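You operate a simulated robot arm through the tools that you are given. There is no shell and no other tool.

You run a simulated robot arm. Do the job below in one go: nothing can be reset, and whatever is moved stays where it is left.

TASK
Thin and stir the black paint till a new flow cup test runs into the green.
Fine: use the dipper; leave the cup in the ring; dipper and paddle back. Set down upright: dipper, paddle.

The check looks at the end state, three seconds after you hand in, the way a careful person would. Anything else that was tipped, shoved, dropped, spilled or broken makes it a failure.

THE ROBOT
A 7-joint arm with a three-finger gripper, fixed in place. Base frame: the origin is on the floor under the middle of its stand, x ahead of it, y to its left, z up; the work surface is at about z = 850. Units: mm, rad, N and s.
With the tool pointing down near the work surface it reaches from about 100 to 880 mm from the base axis. Its first joint turns from -2.897 to 2.897 rad. Payload 2.94 kg.
The TCP is the grasp point between the finger pads, 30 mm short of the fingertips. In the tool frame z runs along the fingers and y along their closing line. The gripper opens to 132 mm; its body begins 107 mm behind the TCP.
Orientation is that of the tool frame in the base frame, as [roll, pitch, yaw] about the fixed x, y, z axes, in that order (R = Rz(yaw) Ry(pitch) Rx(roll)). With the fingers straight down and closing along the base's y, the tool's x points along the base's -x, its y along +y and its z along -z.

THE INTERFACE
- The arm moves only by the tool drive_tool. Its argument "moves" is a list of rows, each an object of numbers (a shift or turn left out is 0, a gripper value left out holds the last): "jaw": the gripper command, from -1 (fully open) to 1 (shut), values between in proportion; "x", "y", "z": the shift along the tool's x, y, z in units of 20 mm (1.0 is 20 mm); "wx", "wy", "wz": the turn, a rotation vector about the tool's x, y, z in units of 4 degrees (1.0 is 4 degrees). In form: [{"jaw": .., "x": .., "y": .., "z": .., "wx": .., "wy": .., "wz": ..}, ...]. A call has 1 to 20 rows; each row shifts and turns the commanded pose from where the row before left it, along the tool's axes as they then stand. A call with a number of a shift or a turn outside -1 to 1 is refused whole. A row lasts 0.2 s, in which the tool goes at most 50 mm and 0.15 rad; a call with a longer step from one row to the next is refused whole, and so is a gripper value outside its range. Where a pose cannot be reached the arm comes as near as it can. A force on the tool above 90 N (or 10 N above the force at the start of the call, whichever is more), or a blocked arm, ends the call early, and 0.2 s more pass. Each finger travels about 37.4 mm/s and halts on what it meets, pressing with about 25 N; the grip force reading is that of the motor and also rises with nothing between the fingers. The clock runs only during rows and for 0.2 s after the last one: add rows that do not move to give the fingers time. The reply holds the time, the measured pose of the TCP, the force on the tool along the base axes, the opening and the grip force, in the units named above and with some noise, with the torque about the TCP (base axes, N m) and any sound that the robot's microphone picked up.
- Cameras (640 x 400 px; columns grow to the right, rows downward): "scene" is fixed at [399.9, 501.4, 1713.8]; the picture's right is [-0.99, 0.11, 0.00], its down [0.05, 0.47, -0.88] and it looks along [-0.10, -0.88, -0.47] (base axes); focal length 318 px, centre (320, 200). "wrist" rides on the gripper at [72, 3, -144] in the tool frame; the picture's right is [-0.04, 1.00, 0.00], its down [-0.88, -0.04, -0.48] and it looks along [-0.48, -0.02, 0.88] (tool axes); focal length 256 px, centre (320, 200). There is no depth. A picture from a camera that has moved, and an enlarged one, comes with that camera's place and axes in the base frame and with its lens.
- capture(camera): a new picture of that camera. The clock stands still meanwhile.
- raise_lower(by): moves the trunk up (or, below 0, down) by that many mm; the arm rides with it, the base frame stays. It gives what a move gives, with no picture.
- zoom(camera, box): a new picture of the part [left, top, right, bottom] of that camera's present view, enlarged. The clock stands still meanwhile.
- finish_job(): hands the job in; it is judged then, once.

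Nothing tells you positions but the pictures and the camera data. Unless the task says otherwise, let go and move clear before handing in.

The tools are called after "Request:" by a JSON object that holds its "fn" and its "kwargs". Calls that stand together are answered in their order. drive_tool: Moves the arm, as the interface text tells. Its arguments: {"type":"object","properties":{"moves":{"type":"array","items":{"type":"object","properties":{"jaw":{"type":"number"},"x":{"type":"number"},"y":{"type":"number"},"z":{"type":"number"},"wx":{"type":"number"},"wy":{"type":"number"},"wz":{"type":"number"}}}}},"required":["moves"]} The other tools are called the same way: raise_lower (by) moves the trunk up or down; capture (camera) takes a picture; zoom (camera, box) takes an enlarged picture of a part of a camera's view; finish_job () hands the job in.

At the start:

```text
clock: 0.0
ee_pos: [141.9, -441.2, 1361.2]
tool_rot: [3.141, -0.002, 3.14]
ft_force: [-0.5, 0.2, -0.7]
ft_torque: [0.01, -0.02, 0.0]
gripper_width: 131.9
grip_force: 0.0
trunk travel left (down, up): [-375.0, 165.0]
```

scene: 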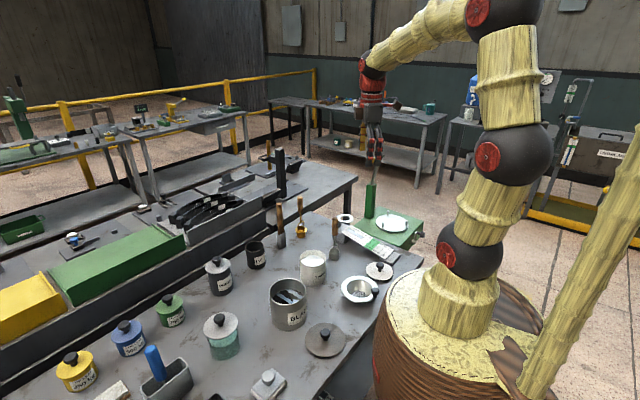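
wrist: 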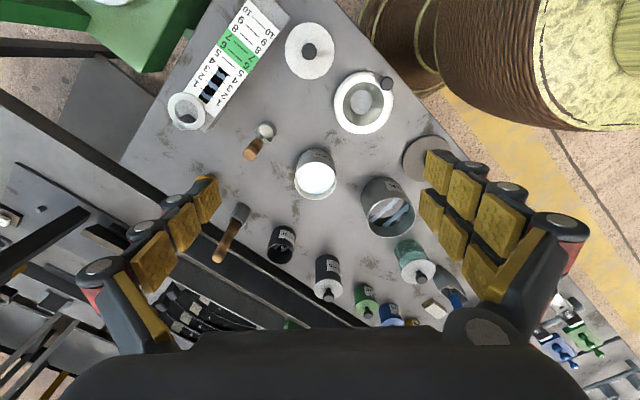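

I see a bench with paint pots, a flow-test ramp with a ring and a scale (green zone), a dipper/paddle and various containers. I'll first look closer at the scene before moving anything.

Request:
{"fn": "zoom", "kwargs": {"camera": "scene", "box": [230, 180, 430, 305]}}

Request:
{"fn": "zoom", "kwargs": {"camera": "scene", "box": [190, 230, 390, 355]}}

Request:
{"fn": "zoom", "kwargs": {"camera": "wrist", "box": [160, 0, 400, 150]}}

Request:
{"fn": "zoom", "kwargs": {"camera": "wrist", "box": [200, 120, 440, 270]}}

Request:
{"fn": "zoom", "kwargs": {"camera": "scene", "box": [40, 275, 240, 400]}}

```text
3.20 times, centred on (330, 242) of scene
camera zoom: at [399.9, 501.4, 1713.8], right [-0.99, 0.11, 0.0], down [0.05, 0.47, -0.88], along [-0.1, -0.88, -0.47], focal length 1017 px, centre (288, 64)
```

zoom: 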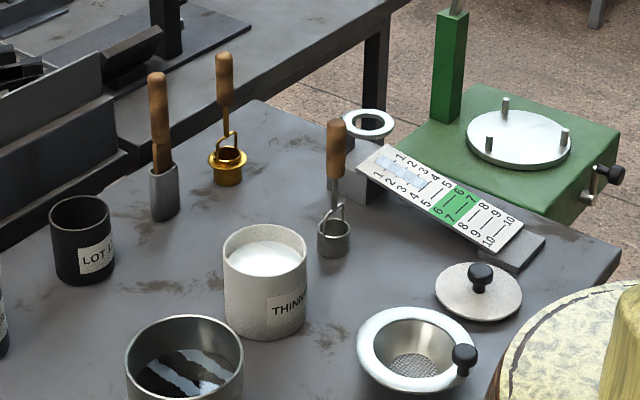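

```text
3.20 times, centred on (290, 292) of scene
camera zoom: at [399.9, 501.4, 1713.8], right [-0.99, 0.11, 0.0], down [0.05, 0.47, -0.88], along [-0.1, -0.88, -0.47], focal length 1017 px, centre (416, -96)
```

zoom: 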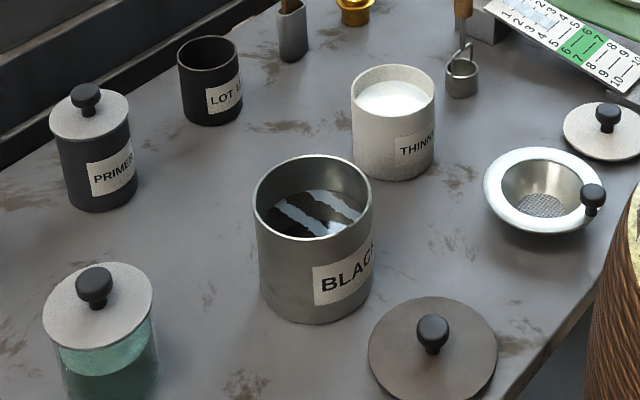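

```text
2.67 times, centred on (280, 75) of wrist
camera zoom: at [68.2, -436.8, 1505.4], right [0.04, 1.0, 0.0], down [0.88, -0.04, 0.48], along [0.48, -0.02, -0.88], focal length 683 px, centre (427, 533)
```

zoom: 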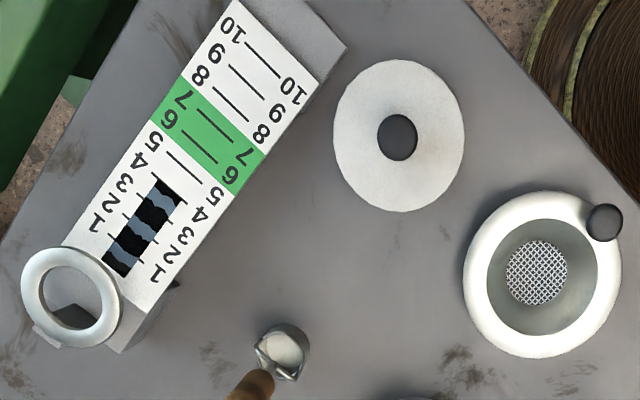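

```text
2.67 times, centred on (320, 195) of wrist
camera zoom: at [68.2, -436.8, 1505.4], right [0.04, 1.0, 0.0], down [0.88, -0.04, 0.48], along [0.48, -0.02, -0.88], focal length 683 px, centre (320, 213)
```

zoom: 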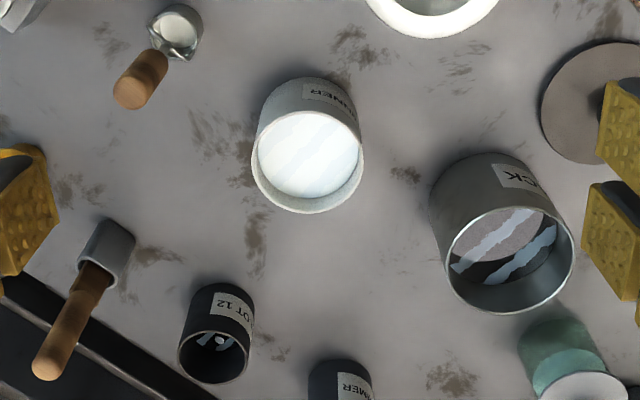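

```text
3.20 times, centred on (140, 338) of scene
camera zoom: at [399.9, 501.4, 1713.8], right [-0.99, 0.11, 0.0], down [0.05, 0.47, -0.88], along [-0.1, -0.88, -0.47], focal length 1017 px, centre (896, -240)
```

zoom: 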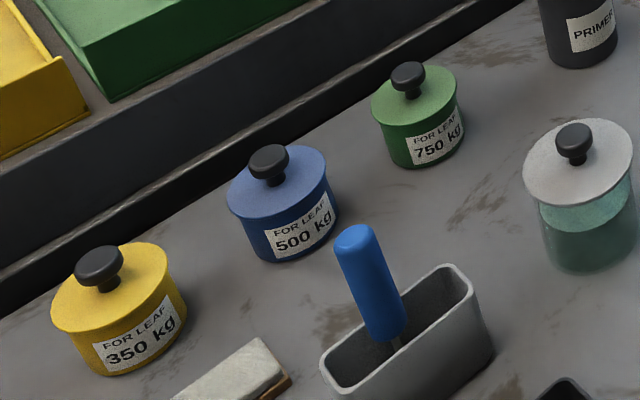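

The bench holds a brass cup with handle (flow cup), a steel dipper, a paddle in a grey sleeve, open THINNER and BLACK pots, and the ring over a 1–10 ramp with the last run at about 3. I'll zoom tighter to understand each item.

Request:
{"fn": "zoom", "kwargs": {"camera": "scene", "box": [265, 190, 345, 240]}}

Request:
{"fn": "zoom", "kwargs": {"camera": "scene", "box": [315, 205, 411, 265]}}

Request:
{"fn": "zoom", "kwargs": {"camera": "wrist", "box": [200, 110, 296, 170]}}

Request:
{"fn": "zoom", "kwargs": {"camera": "wrist", "box": [200, 190, 320, 265]}}

Request:
{"fn": "zoom", "kwargs": {"camera": "wrist", "box": [350, 165, 430, 215]}}

```text
8.00 times, centred on (305, 215) of scene
camera zoom: at [399.9, 501.4, 1713.8], right [-0.99, 0.11, 0.0], down [0.05, 0.47, -0.88], along [-0.1, -0.88, -0.47], focal length 2543 px, centre (440, 80)
```

zoom: 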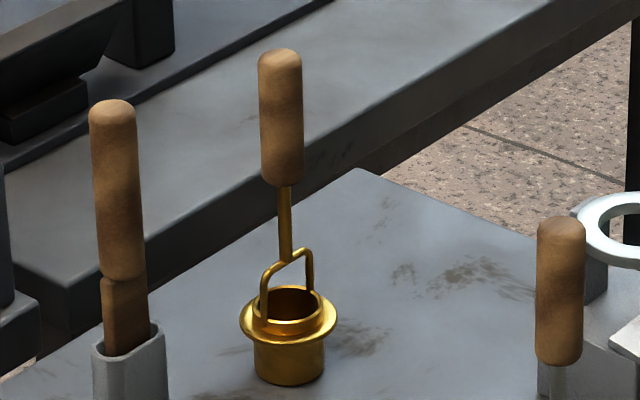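

```text
6.67 times, centred on (363, 235) of scene
camera zoom: at [399.9, 501.4, 1713.8], right [-0.99, 0.11, 0.0], down [0.05, 0.47, -0.88], along [-0.1, -0.88, -0.47], focal length 2119 px, centre (33, -33)
```

zoom: 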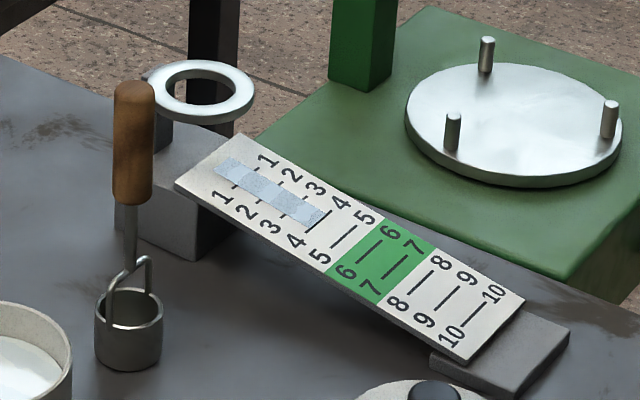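

```text
6.67 times, centred on (248, 140) of wrist
camera zoom: at [68.2, -436.8, 1505.4], right [0.04, 1.0, 0.0], down [0.88, -0.04, 0.48], along [0.48, -0.02, -0.88], focal length 1707 px, centre (800, 600)
```

zoom: 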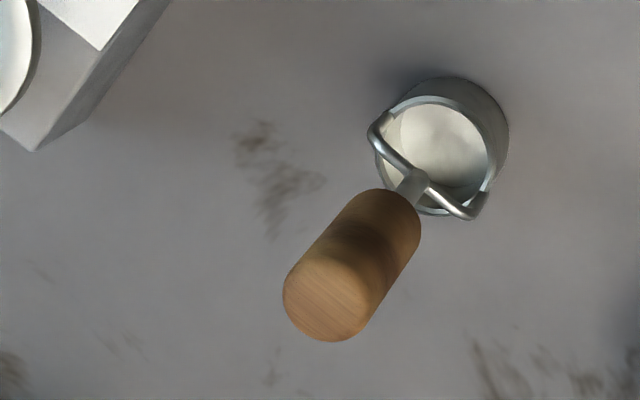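

```text
5.33 times, centred on (260, 228) of wrist
camera zoom: at [68.2, -436.8, 1505.4], right [0.04, 1.0, 0.0], down [0.88, -0.04, 0.48], along [0.48, -0.02, -0.88], focal length 1365 px, centre (640, 53)
```

zoom: 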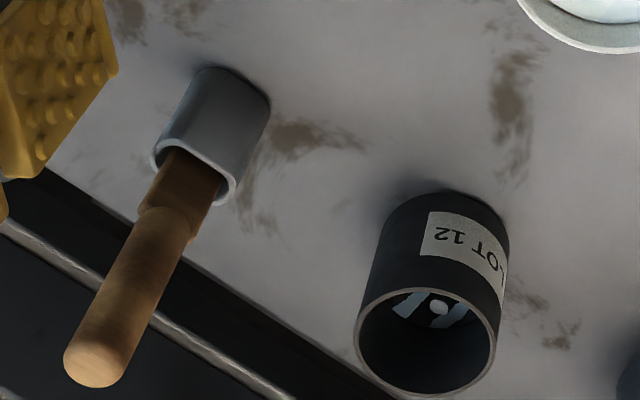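

```text
8.00 times, centred on (390, 190) of wrist
camera zoom: at [68.2, -436.8, 1505.4], right [0.04, 1.0, 0.0], down [0.88, -0.04, 0.48], along [0.48, -0.02, -0.88], focal length 2048 px, centre (-240, 280)
```

zoom: 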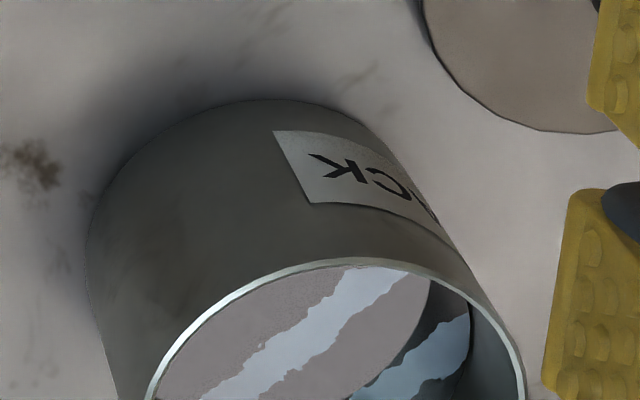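

The dipper is near (215, −571), standing to about z 1053; the thinner near (314, −459), the black pot near (415, −273), and the ring near (148, −709). I'll move above the dipper, staying high, to get a precise look.

Request:
{"fn": "drive_tool", "kwargs": {"moves": [{"jaw": -1, "x": -0.365, "y": -0.65, "z": 1}, {"x": -0.365, "y": -0.65, "z": 1}, {"x": -0.365, "y": -0.65, "z": 1}, {"x": -0.365, "y": -0.65, "z": 1}, {"x": -0.365, "y": -0.65, "z": 1}, {"x": -0.365, "y": -0.65, "z": 1}, {"x": -0.365, "y": -0.65, "z": 1}, {"x": -0.365, "y": -0.65, "z": 1}, {"x": -0.365, "y": -0.65, "z": 1}, {"x": -0.365, "y": -0.65, "z": 0.5}, {}, {}]}}

Request:
{"fn": "capture", "kwargs": {"camera": "wrist"}}

Request:
{"fn": "capture", "kwargs": {"camera": "scene"}}

```text
clock: 2.6
ee_pos: [213.8, -570.4, 1170.3]
tool_rot: [-3.141, 0.0, 3.141]
ft_force: [-0.4, -0.7, 0.7]
ft_torque: [-0.03, -0.01, 0.04]
gripper_width: 131.9
grip_force: 0.0
trunk travel left (down, up): [-375.0, 165.0]
```

```text
taken
camera wrist: at [141.3, -567.0, 1314.9], right [0.04, 1.0, 0.0], down [0.88, -0.04, 0.48], along [0.48, -0.02, -0.88], focal length 256 px, centre (320, 200)
```

wrist: 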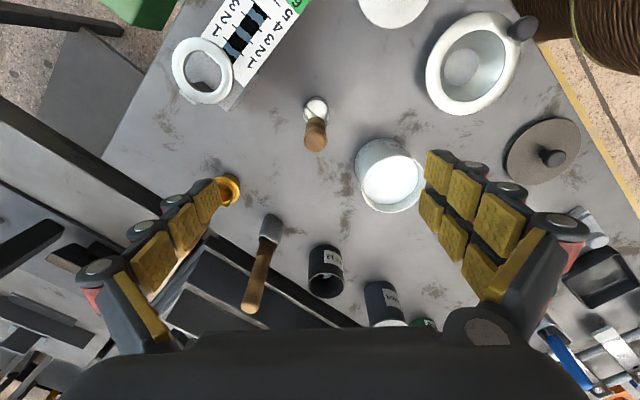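

```text
taken
```

scene: 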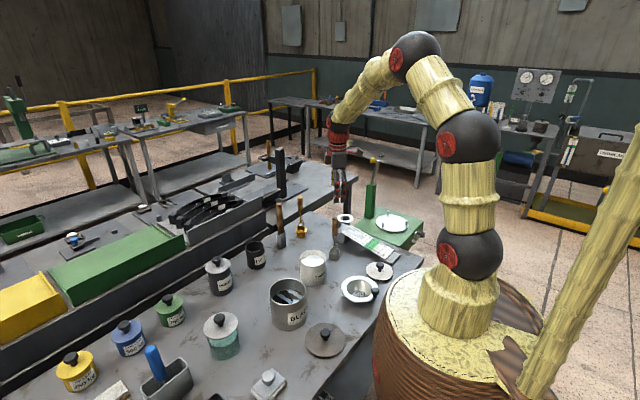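

The dipper is nearly beneath the tool. I'll zoom in on it to pin down its handle axis and bail direction, and look at the ring.

Request:
{"fn": "zoom", "kwargs": {"camera": "wrist", "box": [276, 85, 356, 160]}}

Request:
{"fn": "zoom", "kwargs": {"camera": "wrist", "box": [160, 0, 320, 110]}}

Request:
{"fn": "zoom", "kwargs": {"camera": "wrist", "box": [330, 110, 450, 220]}}

```text
5.33 times, centred on (316, 122) of wrist
camera zoom: at [141.3, -567.0, 1314.9], right [0.04, 1.0, 0.0], down [0.88, -0.04, 0.48], along [0.48, -0.02, -0.88], focal length 1365 px, centre (341, 613)
```

zoom: 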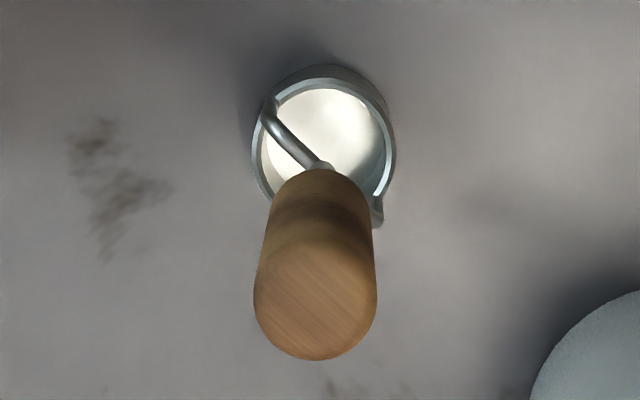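

```text
3.64 times, centred on (240, 55) of wrist
camera zoom: at [141.3, -567.0, 1314.9], right [0.04, 1.0, 0.0], down [0.88, -0.04, 0.48], along [0.48, -0.02, -0.88], focal length 931 px, centre (611, 727)
```

zoom: 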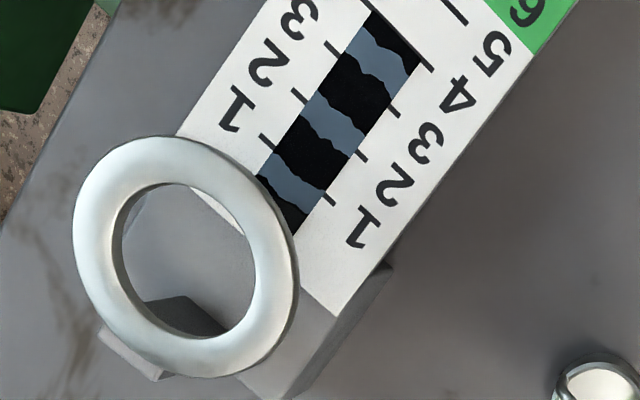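

```text
3.64 times, centred on (390, 165) of wrist
camera zoom: at [141.3, -567.0, 1314.9], right [0.04, 1.0, 0.0], down [0.88, -0.04, 0.48], along [0.48, -0.02, -0.88], focal length 931 px, centre (66, 327)
```

zoom: 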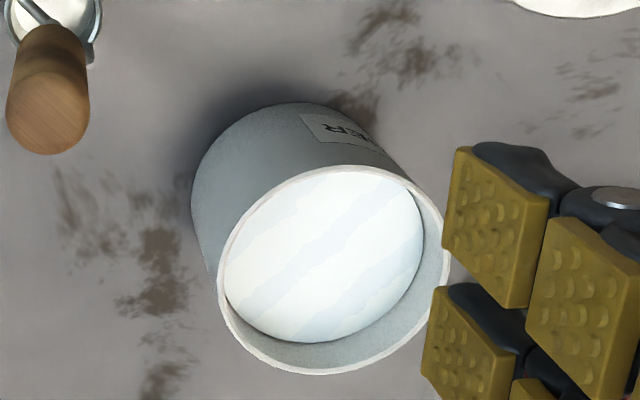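

The dipper's handle axis sits at about (214, −575) with wood from z 970 to 1051. I'll lower straight down over the handle and close on it.

Request:
{"fn": "drive_tool", "kwargs": {"moves": [{"jaw": -1, "y": -0.23}, {"z": 1}, {"z": 1}, {"z": 1}, {"z": 1}, {"z": 1}, {"z": 1}, {"z": 1}, {"z": 0.8}, {}, {"jaw": 1}, {"jaw": 1}, {"jaw": 1}, {"jaw": 1}, {"jaw": 1}, {"jaw": 1}, {"jaw": 1}, {"jaw": 1}, {"jaw": 1}, {"jaw": 1}]}}

Request:
{"fn": "capture", "kwargs": {"camera": "wrist"}}

Request:
{"fn": "zoom", "kwargs": {"camera": "scene", "box": [265, 170, 425, 270]}}

```text
clock: 6.8
ee_pos: [212.3, -575.7, 1014.6]
tool_rot: [-3.142, 0.002, -3.141]
ft_force: [0.2, -1.0, 0.0]
ft_torque: [-0.05, 0.0, 0.0]
gripper_width: 23.6
grip_force: 25.0
trunk travel left (down, up): [-375.0, 165.0]
```

```text
taken
camera wrist: at [140.1, -571.5, 1159.6], right [0.04, 1.0, 0.0], down [0.88, -0.04, 0.48], along [0.48, -0.02, -0.88], focal length 256 px, centre (320, 200)
```

wrist: 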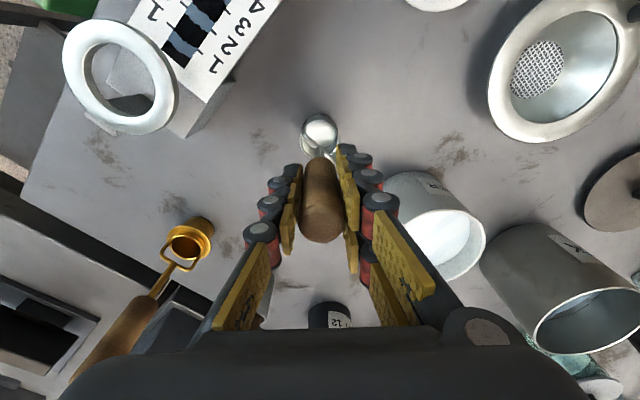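

```text
4.00 times, centred on (345, 220) of scene
camera zoom: at [399.9, 501.4, 1713.8], right [-0.99, 0.11, 0.0], down [0.05, 0.47, -0.88], along [-0.1, -0.88, -0.47], focal length 1272 px, centre (220, 120)
```

zoom: 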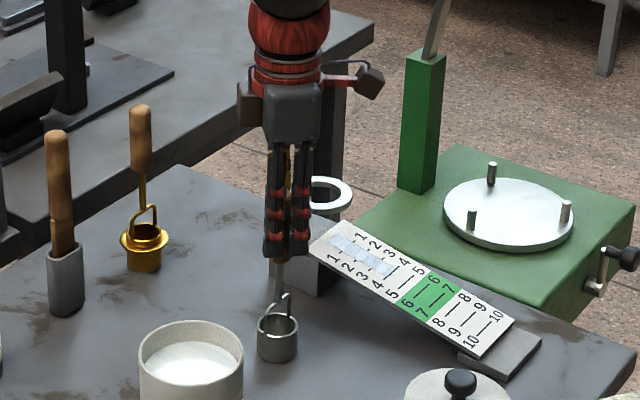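

The dipper is gripped (23.6 mm) at its home TCP (212.3, −575.7, 1014.6). I'll lift it clear and move over the thinner pot near (317, −458).

Request:
{"fn": "drive_tool", "kwargs": {"moves": [{"jaw": 1, "z": -0.3}, {"z": -0.7}, {"z": -1}, {"z": -1}, {"z": -1}, {"z": -1}, {"z": -1}, {"z": -1}, {"x": -0.7, "y": 0.8}, {"x": -0.9, "y": 1}, {"x": -0.9, "y": 1}, {"x": -0.9, "y": 1}, {"x": -0.9, "y": 1}, {"x": -0.7, "y": 0.8}, {"x": -0.2, "y": 0.25}, {}, {}]}}

Request:
{"fn": "capture", "kwargs": {"camera": "wrist"}}

Request:
{"fn": "zoom", "kwargs": {"camera": "scene", "box": [230, 180, 390, 280]}}

```text
clock: 10.4
ee_pos: [317.6, -459.0, 1155.9]
tool_rot: [3.141, 0.0, 3.142]
ft_force: [-0.3, -0.2, -0.5]
ft_torque: [-0.01, -0.02, -0.02]
gripper_width: 23.7
grip_force: 24.4
trunk travel left (down, up): [-375.0, 165.0]
```

```text
taken
camera wrist: at [244.8, -454.2, 1299.9], right [0.04, 1.0, 0.0], down [0.88, -0.04, 0.48], along [0.47, -0.02, -0.88], focal length 256 px, centre (320, 200)
```

wrist: 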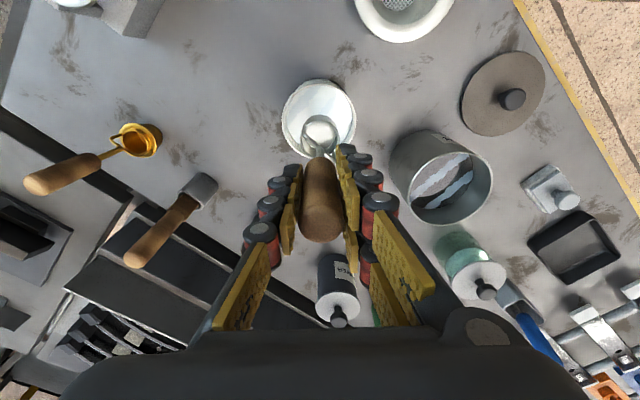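

```text
4.00 times, centred on (310, 230) of scene
camera zoom: at [399.9, 501.4, 1713.8], right [-0.99, 0.11, 0.0], down [0.05, 0.47, -0.88], along [-0.1, -0.88, -0.47], focal length 1272 px, centre (360, 80)
```

zoom: 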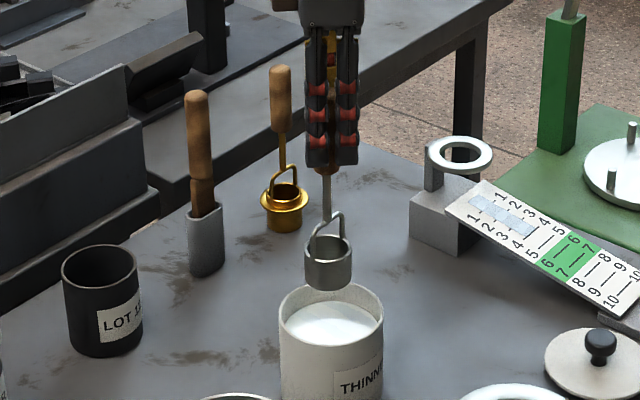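

The dipper hangs centred over the thinner pot. I'll lower it slowly until its rim is below the liquid (TCP ≈ 1040), pausing to fill.

Request:
{"fn": "drive_tool", "kwargs": {"moves": [{"jaw": 1, "z": 1}, {"z": 1}, {"z": 1}, {"z": 0.7}, {"z": 0.5}, {"z": 0.5}, {"z": 0.4}, {"z": 0.4}, {"z": 0.3}, {}, {}]}}

Request:
{"fn": "zoom", "kwargs": {"camera": "scene", "box": [260, 210, 360, 290]}}

Request:
{"fn": "zoom", "kwargs": {"camera": "wrist", "box": [250, 50, 390, 180]}}

```text
clock: 12.8
ee_pos: [317.0, -456.8, 1038.0]
tool_rot: [-3.141, 0.0, 3.141]
ft_force: [-0.5, -0.4, -1.3]
ft_torque: [0.0, -0.03, 0.01]
gripper_width: 23.8
grip_force: 25.4
trunk travel left (down, up): [-375.0, 165.0]
```

```text
5.00 times, centred on (310, 250) of scene
camera zoom: at [399.9, 501.4, 1713.8], right [-0.99, 0.11, 0.0], down [0.05, 0.47, -0.88], along [-0.1, -0.88, -0.47], focal length 1590 px, centre (370, -50)
```

zoom: 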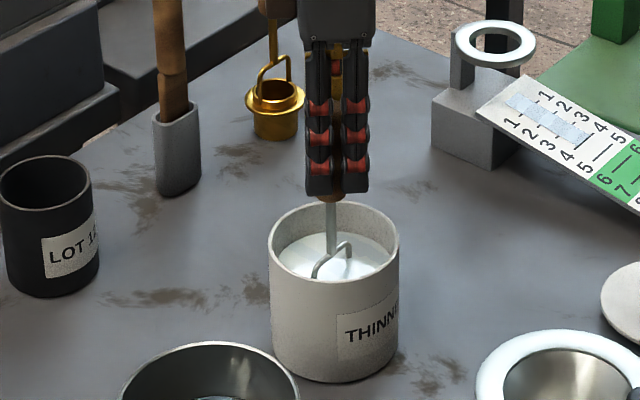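

```text
3.08 times, centred on (320, 115) of wrist
camera zoom: at [244.6, -454.1, 1182.7], right [0.04, 1.0, 0.0], down [0.88, -0.04, 0.48], along [0.47, -0.02, -0.88], focal length 788 px, centre (320, 462)
```

zoom: 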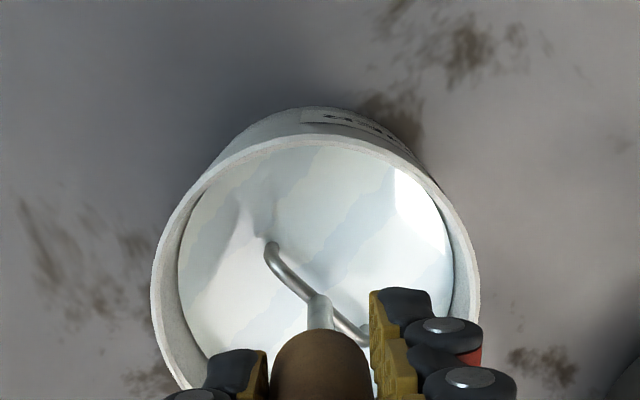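

The dipper cup is fully under the thinner with only the bail showing. I'll lift slowly and let any drips fall, then check the fill.

Request:
{"fn": "drive_tool", "kwargs": {"moves": [{"jaw": 1, "z": -0.2}, {"z": -0.3}, {"z": -0.4}, {"z": -0.4}, {"z": -0.4}, {"z": -0.5}, {"z": -0.5}, {"z": -0.6}, {"z": -0.7}, {"z": -0.8}, {"z": -0.8}, {"z": -0.7}, {}, {}, {}, {}, {}]}}

Request:
{"fn": "zoom", "kwargs": {"camera": "scene", "box": [260, 200, 360, 280]}}

Request:
{"fn": "zoom", "kwargs": {"camera": "wrist", "box": [250, 50, 390, 180]}}

```text
clock: 16.4
ee_pos: [318.3, -457.9, 1165.7]
tool_rot: [3.141, 0.0, -3.141]
ft_force: [0.2, -0.9, -2.4]
ft_torque: [0.03, 0.0, 0.01]
gripper_width: 23.7
grip_force: 25.1
trunk travel left (down, up): [-375.0, 165.0]
```

```text
5.00 times, centred on (310, 240) of scene
camera zoom: at [399.9, 501.4, 1713.8], right [-0.99, 0.11, 0.0], down [0.05, 0.47, -0.88], along [-0.1, -0.88, -0.47], focal length 1590 px, centre (370, 0)
```

zoom: 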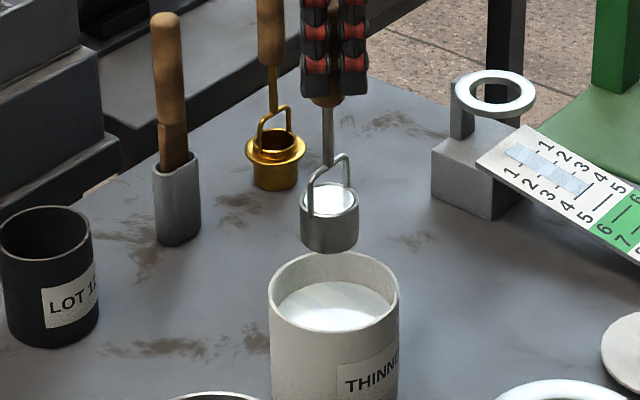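

```text
3.08 times, centred on (320, 115) of wrist
camera zoom: at [245.4, -454.5, 1309.3], right [0.04, 1.0, 0.0], down [0.88, -0.04, 0.48], along [0.47, -0.02, -0.88], focal length 788 px, centre (320, 462)
```

zoom: 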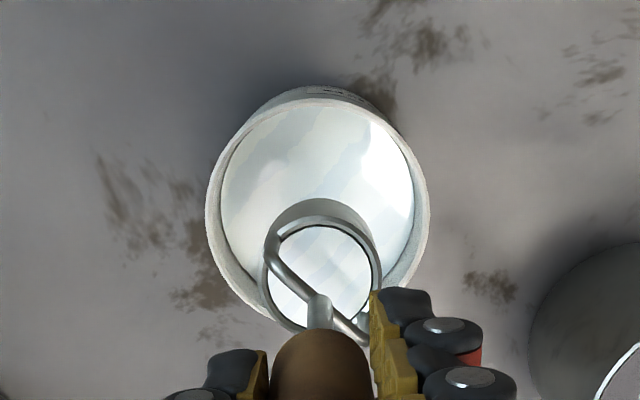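

The dipper came up full of thinner with no drips seen. I'll carry it smoothly to the black pot (about (413, −274), rim z ≈ 970), set so its lip is over the middle for pouring.

Request:
{"fn": "drive_tool", "kwargs": {"moves": [{"jaw": 1, "x": -0.115, "y": 0.2}, {"x": -0.23, "y": 0.4}, {"x": -0.344, "y": 0.6}, {"x": -0.402, "y": 0.7}, {"x": -0.402, "y": 0.7}, {"x": -0.402, "y": 0.7}, {"x": -0.402, "y": 0.7}, {"x": -0.402, "y": 0.7}, {"x": -0.402, "y": 0.7}, {"x": -0.402, "y": 0.7}, {"x": -0.402, "y": 0.7}, {"x": -0.344, "y": 0.6}, {"x": -0.23, "y": 0.4}, {"x": -0.115, "y": 0.2}, {"x": -0.057, "y": 0.1}, {}, {}]}}

Request:
{"fn": "capture", "kwargs": {"camera": "wrist"}}

Request:
{"fn": "capture", "kwargs": {"camera": "scene"}}

Request:
{"fn": "zoom", "kwargs": {"camera": "scene", "box": [220, 220, 380, 320]}}

```text
clock: 20.0
ee_pos: [410.3, -295.5, 1165.6]
tool_rot: [-3.14, 0.0, 3.141]
ft_force: [-0.5, 0.1, -1.3]
ft_torque: [-0.03, 0.0, 0.05]
gripper_width: 23.9
grip_force: 24.8
trunk travel left (down, up): [-375.0, 165.0]
```

```text
taken
camera wrist: at [338.1, -292.4, 1309.1], right [0.04, 1.0, 0.0], down [0.88, -0.04, 0.48], along [0.47, -0.02, -0.88], focal length 256 px, centre (320, 200)
```

wrist: 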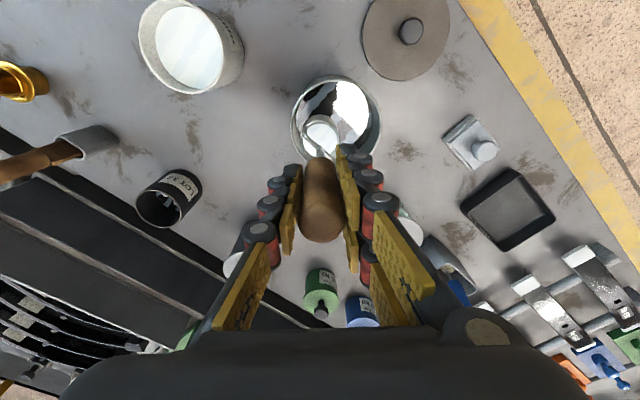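

```text
taken
```

scene: 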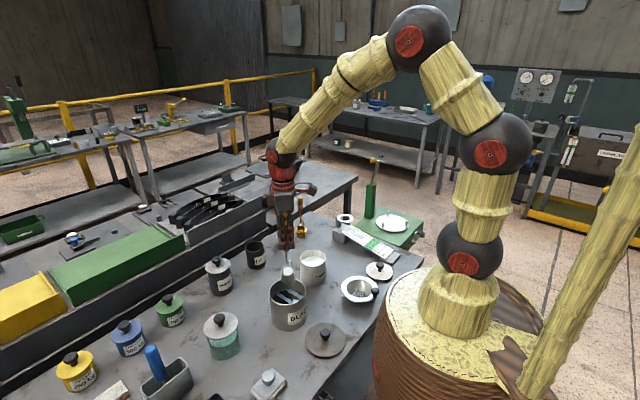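

```text
4.00 times, centred on (300, 270) of scene
camera zoom: at [399.9, 501.4, 1713.8], right [-0.99, 0.11, 0.0], down [0.05, 0.47, -0.88], along [-0.1, -0.88, -0.47], focal length 1272 px, centre (400, -80)
```

zoom: 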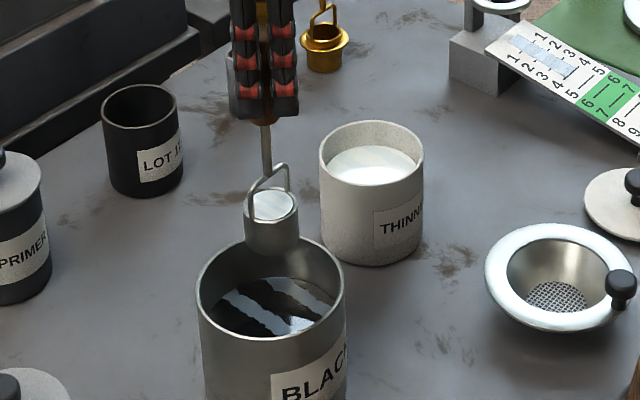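

The full dipper hangs over the back half of the black pot with its front lip at the pot's centre. I'll lower 30 mm and start tilting about the lip so that it pours toward the middle of the pot.

Request:
{"fn": "drive_tool", "kwargs": {"moves": [{"jaw": 1, "z": 0.4}, {"z": 0.6}, {"z": 0.5}, {}, {"wx": 0.5, "y": 0.206, "z": -0.037}, {"wx": 1, "y": 0.412, "z": -0.073}, {"wx": 1, "y": 0.412, "z": -0.073}, {"wx": 1, "y": 0.412, "z": -0.073}, {"wx": 1, "y": 0.412, "z": -0.073}, {"wx": 1, "y": 0.412, "z": -0.073}, {"wx": 1, "y": 0.412, "z": -0.073}, {"wx": 1, "y": 0.412, "z": -0.073}]}}

Request:
{"fn": "zoom", "kwargs": {"camera": "scene", "box": [220, 200, 380, 320]}}

Request:
{"fn": "capture", "kwargs": {"camera": "wrist"}}

```text
clock: 22.6
ee_pos: [409.0, -234.1, 1132.0]
tool_rot: [-2.617, 0.0, -3.14]
ft_force: [-0.4, 0.1, -1.0]
ft_torque: [0.07, 0.01, 0.02]
gripper_width: 23.6
grip_force: 25.4
trunk travel left (down, up): [-375.0, 165.0]
```

```text
3.33 times, centred on (300, 260) of scene
camera zoom: at [399.9, 501.4, 1713.8], right [-0.99, 0.11, 0.0], down [0.05, 0.47, -0.88], along [-0.1, -0.88, -0.47], focal length 1060 px, centre (387, 0)
```

zoom: 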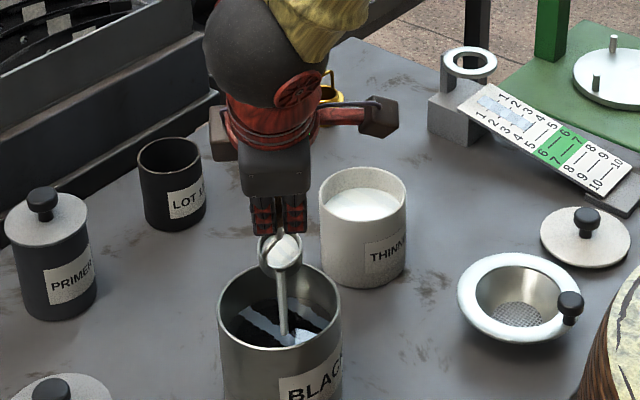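

```text
taken
camera wrist: at [337.5, -158.4, 1255.5], right [0.04, 0.86, -0.5], down [0.88, 0.21, 0.43], along [0.48, -0.46, -0.75], focal length 256 px, centre (320, 200)
```

wrist: 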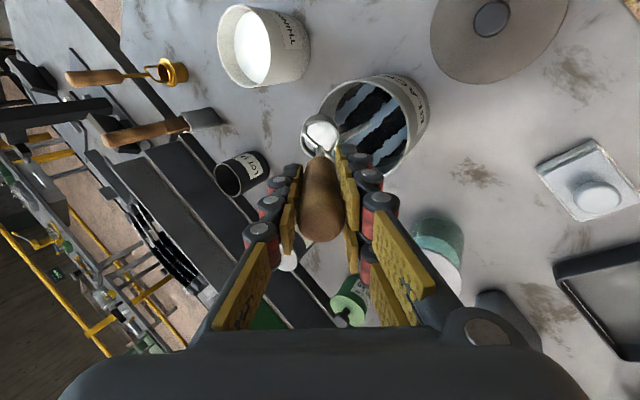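

Thinner is streaming neatly from the lip into the black pot at 30° of tilt. I'll continue the tilt about the lip to about 94°.

Request:
{"fn": "drive_tool", "kwargs": {"moves": [{"jaw": 1, "wx": 1, "y": 0.412, "z": -0.073}, {"wx": 1, "y": 0.412, "z": -0.073}, {"wx": 1, "y": 0.412, "z": -0.073}, {"wx": 1, "y": 0.412, "z": -0.073}, {"wx": 1, "y": 0.412, "z": -0.073}, {"wx": 1, "y": 0.412, "z": -0.073}, {"wx": 1, "y": 0.412, "z": -0.073}, {"wx": 1, "y": 0.412, "z": -0.073}]}}

Request:
{"fn": "zoom", "kwargs": {"camera": "scene", "box": [220, 200, 380, 320]}}

```text
clock: 24.4
ee_pos: [411.2, -179.4, 1096.2]
tool_rot: [-2.057, 0.0, -3.139]
ft_force: [0.2, -0.2, -1.0]
ft_torque: [0.15, 0.02, -0.03]
gripper_width: 23.7
grip_force: 24.6
trunk travel left (down, up): [-375.0, 165.0]
```

```text
3.33 times, centred on (300, 260) of scene
camera zoom: at [399.9, 501.4, 1713.8], right [-0.99, 0.11, 0.0], down [0.05, 0.47, -0.88], along [-0.1, -0.88, -0.47], focal length 1060 px, centre (387, 0)
```

zoom: 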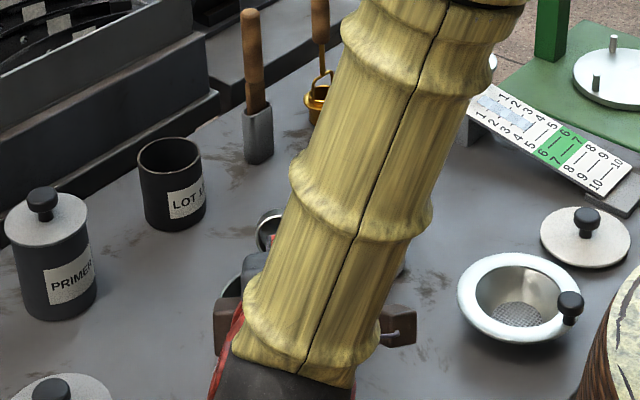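

At 62° of tilt the forearm has swung in front, hiding the view from the scene camera. I'll check the full scene and wrist views for clearance before going on.

Request:
{"fn": "capture", "kwargs": {"camera": "scene"}}

Request:
{"fn": "capture", "kwargs": {"camera": "wrist"}}

```text
taken
```

scene: 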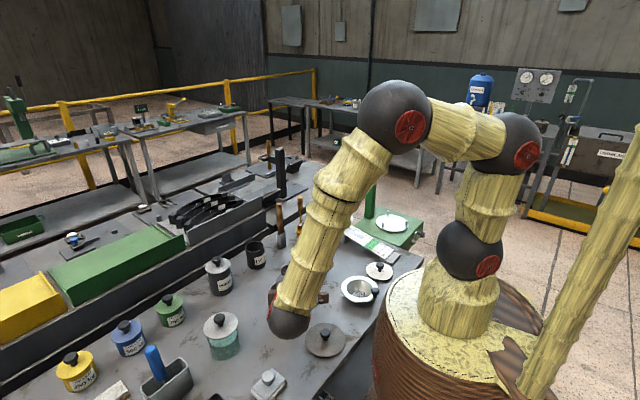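

```text
taken
camera wrist: at [338.5, -50.4, 1161.1], right [0.04, 0.47, -0.88], down [0.88, 0.4, 0.26], along [0.48, -0.79, -0.39], focal length 256 px, centre (320, 200)
```

wrist: 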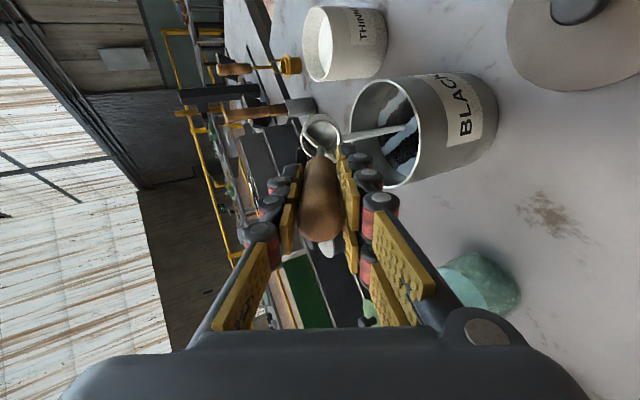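

The stream goes cleanly into the pot and the wrist is well clear of the bench. I'll finish the tilt to about 94° and hold to drain.

Request:
{"fn": "drive_tool", "kwargs": {"moves": [{"jaw": 1, "wx": 1, "y": 0.412, "z": -0.073}, {"wx": 1, "y": 0.412, "z": -0.073}, {"wx": 1, "y": 0.412, "z": -0.073}, {"wx": 1, "y": 0.412, "z": -0.073}, {"wx": 1, "y": 0.412, "z": -0.073}, {"wx": 1, "y": 0.412, "z": -0.073}, {}, {}]}}

Request:
{"fn": "capture", "kwargs": {"camera": "wrist"}}

Request:
{"fn": "capture", "kwargs": {"camera": "scene"}}

```text
clock: 26.2
ee_pos: [411.2, -156.4, 1050.7]
tool_rot: [-1.64, -0.002, -3.139]
ft_force: [0.6, 0.4, -1.5]
ft_torque: [0.15, 0.01, 0.01]
gripper_width: 23.9
grip_force: 25.0
trunk travel left (down, up): [-375.0, 165.0]
```

```text
taken
camera wrist: at [338.0, -11.7, 1058.9], right [0.04, 0.07, -1.0], down [0.88, 0.47, 0.07], along [0.48, -0.88, -0.04], focal length 256 px, centre (320, 200)
```

wrist: 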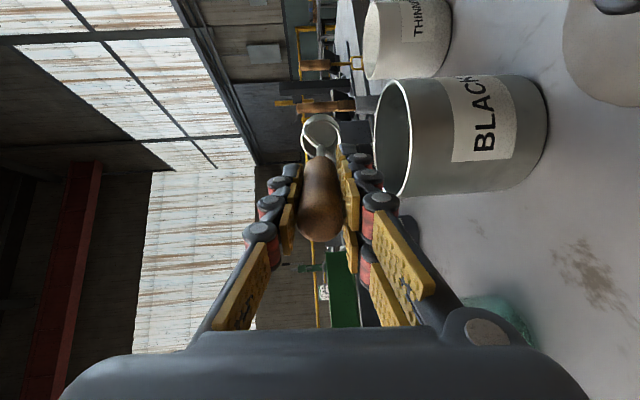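

```text
taken
```

scene: 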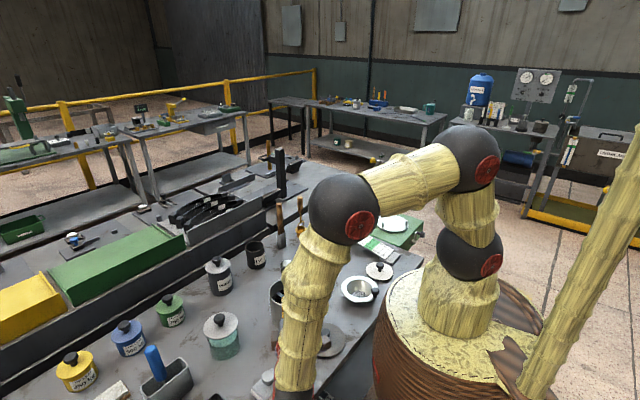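

At 86° the stream has stopped. I'll zoom on the dipper's mouth to check that it is empty.

Request:
{"fn": "zoom", "kwargs": {"camera": "wrist", "box": [280, 70, 420, 190]}}

```text
3.33 times, centred on (350, 130) of wrist
camera zoom: at [338.0, -11.7, 1058.9], right [0.04, 0.07, -1.0], down [0.88, 0.47, 0.07], along [0.48, -0.88, -0.04], focal length 853 px, centre (220, 433)
```

zoom: 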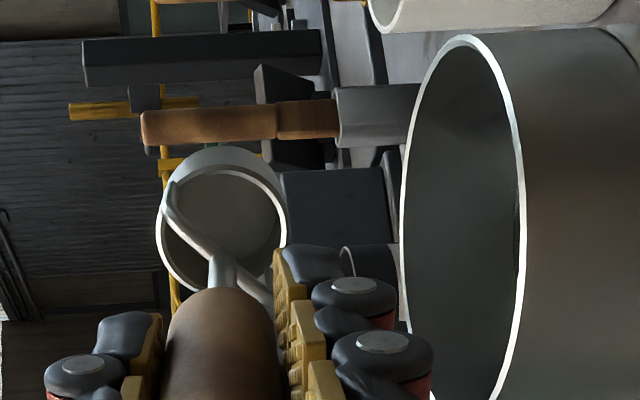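

The dipper is empty. I'll reverse the tilt about the lip back to upright over the pot.

Request:
{"fn": "drive_tool", "kwargs": {"moves": [{"jaw": 1, "wx": -1, "y": -0.412, "z": 0.073}, {"wx": -1, "y": -0.412, "z": 0.073}, {"wx": -1, "y": -0.412, "z": 0.073}, {"wx": -1, "y": -0.412, "z": 0.073}, {"wx": -1, "y": -0.412, "z": 0.073}, {"wx": -1, "y": -0.412, "z": 0.073}, {"wx": -1, "y": -0.412, "z": 0.073}, {"wx": -1, "y": -0.412, "z": 0.073}, {"wx": -1, "y": -0.412, "z": 0.073}, {"wx": -1, "y": -0.412, "z": 0.073}, {"wx": -1, "y": -0.412, "z": 0.073}, {"wx": -1, "y": -0.412, "z": 0.073}, {"wx": -1, "y": -0.412, "z": 0.073}, {"wx": -1, "y": -0.412, "z": 0.073}, {"wx": -1, "y": -0.412, "z": 0.073}, {"wx": -1, "y": -0.412, "z": 0.073}, {"wx": -1, "y": -0.412, "z": 0.073}, {"wx": -1, "y": -0.412, "z": 0.073}, {"wx": -1, "y": -0.412, "z": 0.073}, {"wx": -1, "y": -0.412, "z": 0.073}]}}

Request:
{"fn": "drive_tool", "kwargs": {"moves": [{"jaw": 1, "wx": -1, "y": -0.412, "z": 0.073}, {"wx": -0.5, "y": -0.206, "z": 0.037}, {}, {}]}}

Request:
{"fn": "capture", "kwargs": {"camera": "scene"}}

Request:
{"fn": "zoom", "kwargs": {"camera": "wrist", "box": [260, 50, 400, 180]}}

```text
clock: 30.4
ee_pos: [411.2, -278.3, 1145.3]
tool_rot: [-3.041, 0.001, -3.141]
ft_force: [-0.2, -0.4, -1.5]
ft_torque: [0.02, 0.02, 0.01]
gripper_width: 23.5
grip_force: 25.0
trunk travel left (down, up): [-375.0, 165.0]
```

```text
clock: 31.4
ee_pos: [411.0, -290.4, 1144.8]
tool_rot: [3.141, -0.001, 3.141]
ft_force: [-0.7, -0.5, -1.6]
ft_torque: [-0.01, 0.02, -0.01]
gripper_width: 24.0
grip_force: 25.2
trunk travel left (down, up): [-375.0, 165.0]
```

```text
taken
```

scene: 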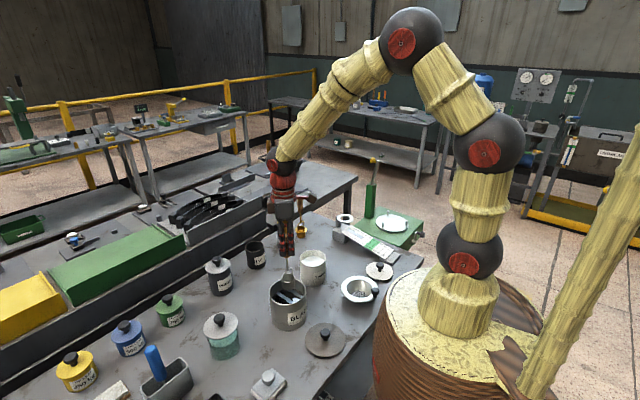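

```text
3.08 times, centred on (330, 115) of wrist
camera zoom: at [338.4, -286.2, 1288.6], right [0.04, 1.0, 0.0], down [0.88, -0.04, 0.48], along [0.47, -0.02, -0.88], focal length 788 px, centre (289, 462)
```

zoom: 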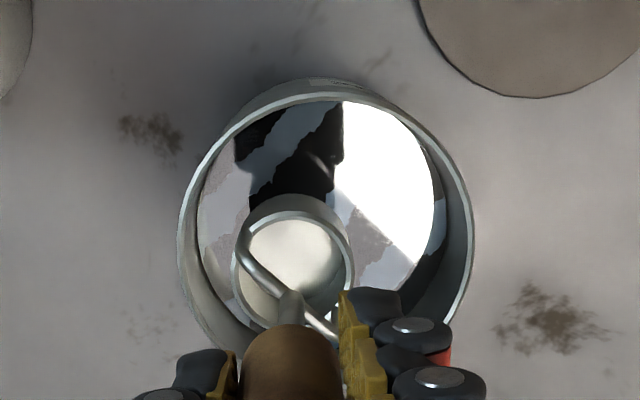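

The dipper is upright and empty over the pot. I'll raise it slightly and carry it back above its home spot.

Request:
{"fn": "drive_tool", "kwargs": {"moves": [{"jaw": 1, "z": -0.5}, {"z": -0.5}, {}, {"x": 0.3, "y": -0.43}, {"x": 0.5, "y": -0.7}, {"x": 0.663, "y": -0.951}, {"x": 0.663, "y": -0.951}, {"x": 0.663, "y": -0.951}, {"x": 0.663, "y": -0.951}, {"x": 0.663, "y": -0.951}, {"x": 0.663, "y": -0.951}, {"x": 0.663, "y": -0.951}, {"x": 0.663, "y": -0.951}, {"x": 0.663, "y": -0.951}, {"x": 0.663, "y": -0.951}, {"x": 0.663, "y": -0.951}, {"x": 0.5, "y": -0.7}, {"x": 0.02, "y": -0.08}, {}, {}]}}

Request:
{"fn": "capture", "kwargs": {"camera": "wrist"}}

```text
clock: 35.6
ee_pos: [237.2, -538.0, 1163.1]
tool_rot: [-3.141, 0.0, -3.141]
ft_force: [0.0, -0.5, -2.3]
ft_torque: [0.0, -0.05, 0.03]
gripper_width: 23.9
grip_force: 24.7
trunk travel left (down, up): [-375.0, 165.0]
```

```text
taken
camera wrist: at [165.9, -534.0, 1308.3], right [0.04, 1.0, 0.0], down [0.88, -0.04, 0.48], along [0.48, -0.02, -0.88], focal length 256 px, centre (320, 200)
```

wrist: 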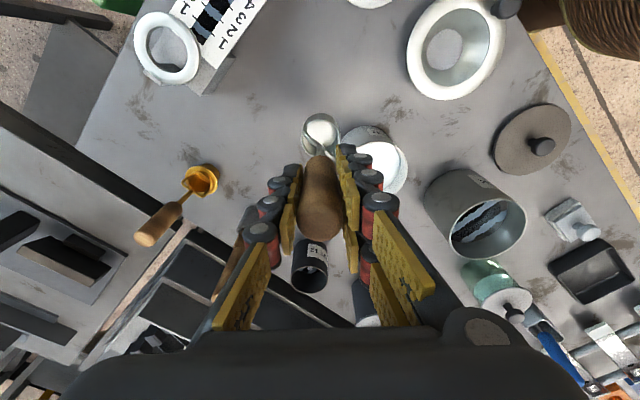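

I'm 45 mm short of home; I'll make up the remaining shift and lower the dipper to just at the bench.

Request:
{"fn": "drive_tool", "kwargs": {"moves": [{"jaw": 1, "x": 0.6, "y": -0.9}, {"x": 0.5, "y": -0.8}, {"x": 0.145, "y": -0.185}, {}, {"z": 1}, {"z": 1}, {"z": 1}, {"z": 1}, {"z": 1}, {"z": 0.8}, {"z": 0.6}, {"z": 0.4}, {"z": 0.3}, {}, {}]}}

Request:
{"fn": "zoom", "kwargs": {"camera": "scene", "box": [275, 190, 405, 270]}}

Request:
{"fn": "capture", "kwargs": {"camera": "wrist"}}

```text
clock: 38.8
ee_pos: [212.2, -574.0, 1022.7]
tool_rot: [-3.141, 0.0, -3.141]
ft_force: [0.4, -0.6, -1.9]
ft_torque: [0.02, 0.02, -0.01]
gripper_width: 23.8
grip_force: 25.3
trunk travel left (down, up): [-375.0, 165.0]
```

```text
4.92 times, centred on (340, 230) of scene
camera zoom: at [399.9, 501.4, 1713.8], right [-0.99, 0.11, 0.0], down [0.05, 0.47, -0.88], along [-0.1, -0.88, -0.47], focal length 1565 px, centre (222, 52)
```

zoom: 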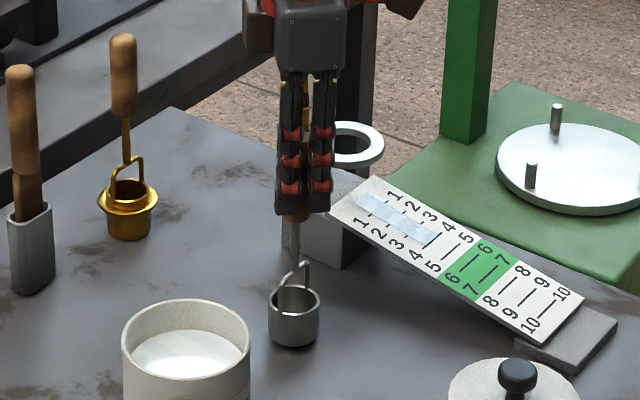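

```text
taken
camera wrist: at [140.1, -571.2, 1166.8], right [0.04, 1.0, 0.0], down [0.88, -0.04, 0.48], along [0.48, -0.02, -0.88], focal length 256 px, centre (320, 200)
```

wrist: 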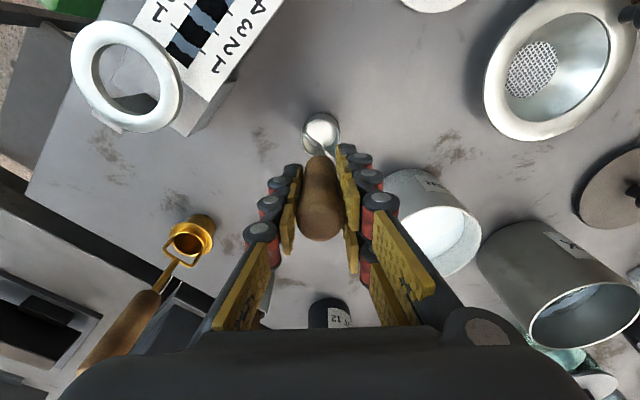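

The dipper is about 8 mm above the bench. I'll lower the last bit gently and watch the contact force.

Request:
{"fn": "drive_tool", "kwargs": {"moves": [{"jaw": 1, "y": -0.07, "z": 0.15}, {"z": 0.1}, {"z": 0.07}, {"z": 0.05}, {}, {}]}}

```text
clock: 40.2
ee_pos: [212.4, -575.5, 1016.6]
tool_rot: [-3.138, 0.001, 3.141]
ft_force: [-1.4, 2.0, 17.2]
ft_torque: [0.09, 0.07, 0.0]
gripper_width: 23.4
grip_force: 25.4
trunk travel left (down, up): [-375.0, 165.0]
```

The dipper is on the bench (17 N contact). I'll ease off a millimetre, open the fingers and rise clear.

Request:
{"fn": "drive_tool", "kwargs": {"moves": [{"jaw": 1, "z": -0.06}, {}, {"jaw": 0.4}, {"jaw": -0.2}, {"jaw": -1}, {"jaw": -1}, {"jaw": -1}, {"jaw": -1}, {"jaw": -1}, {"jaw": -1}, {"jaw": -1}, {"z": -0.5}, {"z": -1}, {"z": -1}, {"z": -1}, {"z": -1}, {"z": -1}, {"z": -1}, {"z": -1}]}}

Request:
{"fn": "zoom", "kwargs": {"camera": "scene", "box": [265, 190, 425, 290]}}

Request:
{"fn": "capture", "kwargs": {"camera": "wrist"}}

```text
clock: 44.2
ee_pos: [213.0, -574.4, 1168.0]
tool_rot: [3.141, -0.001, 3.14]
ft_force: [0.2, 0.3, 0.8]
ft_torque: [-0.01, -0.01, 0.0]
gripper_width: 132.1
grip_force: 0.1
trunk travel left (down, up): [-375.0, 165.0]
```

```text
4.00 times, centred on (345, 240) of scene
camera zoom: at [399.9, 501.4, 1713.8], right [-0.99, 0.11, 0.0], down [0.05, 0.47, -0.88], along [-0.1, -0.88, -0.47], focal length 1272 px, centre (220, 40)
```

zoom: 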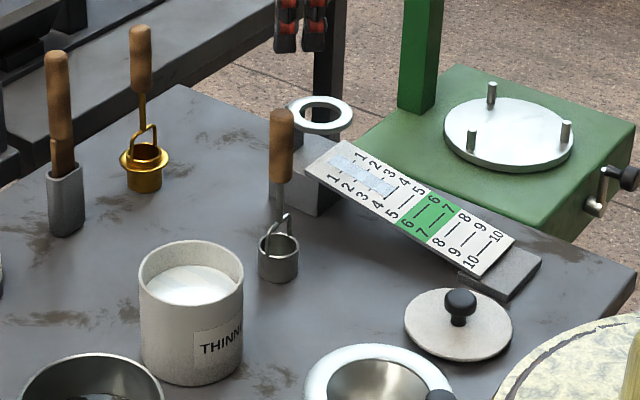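

```text
taken
camera wrist: at [140.6, -572.1, 1311.2], right [0.04, 1.0, 0.0], down [0.88, -0.04, 0.48], along [0.48, -0.02, -0.88], focal length 256 px, centre (320, 200)
```

wrist: 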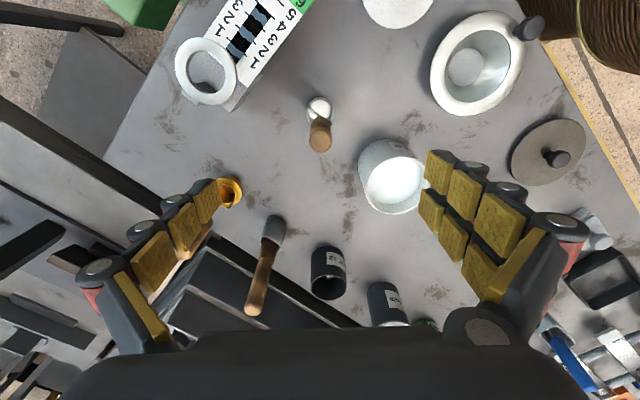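

The dipper is back and upright. Next the paddle: I'll move above it, near (440, −700), and look closely.

Request:
{"fn": "drive_tool", "kwargs": {"moves": [{"jaw": -1, "x": -0.888, "y": -0.45}, {"x": -0.888, "y": -0.45}, {"x": -0.888, "y": -0.45}, {"x": -0.888, "y": -0.45}, {"x": -0.888, "y": -0.45}, {"x": -0.888, "y": -0.45}, {"x": -0.888, "y": -0.45}, {"x": -0.888, "y": -0.45}, {"x": -0.888, "y": -0.45}, {"x": -0.888, "y": -0.45}, {"x": -0.888, "y": -0.45}, {"x": -0.888, "y": -0.45}, {}, {}]}}

Request:
{"fn": "capture", "kwargs": {"camera": "wrist"}}

Request:
{"fn": "capture", "kwargs": {"camera": "scene"}}

```text
clock: 47.2
ee_pos: [428.5, -684.1, 1167.6]
tool_rot: [3.142, 0.0, 3.141]
ft_force: [0.6, 0.5, -0.2]
ft_torque: [-0.02, 0.03, -0.02]
gripper_width: 131.9
grip_force: 0.1
trunk travel left (down, up): [-375.0, 165.0]
```

```text
taken
camera wrist: at [355.5, -679.6, 1311.7], right [0.04, 1.0, 0.0], down [0.88, -0.04, 0.48], along [0.47, -0.02, -0.88], focal length 256 px, centre (320, 200)
```

wrist: 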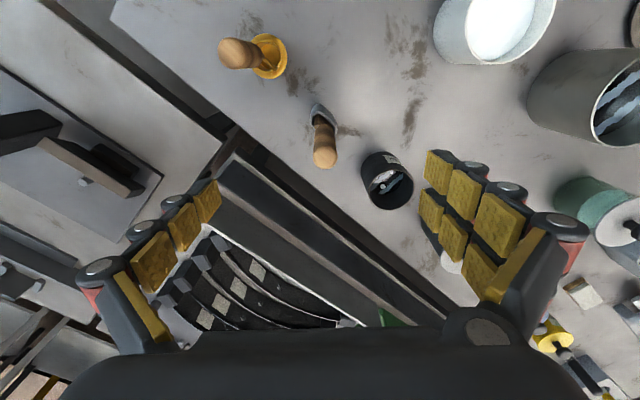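

```text
taken
```

scene: 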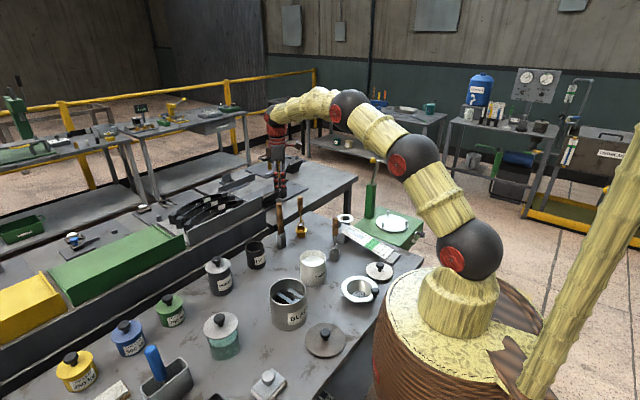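

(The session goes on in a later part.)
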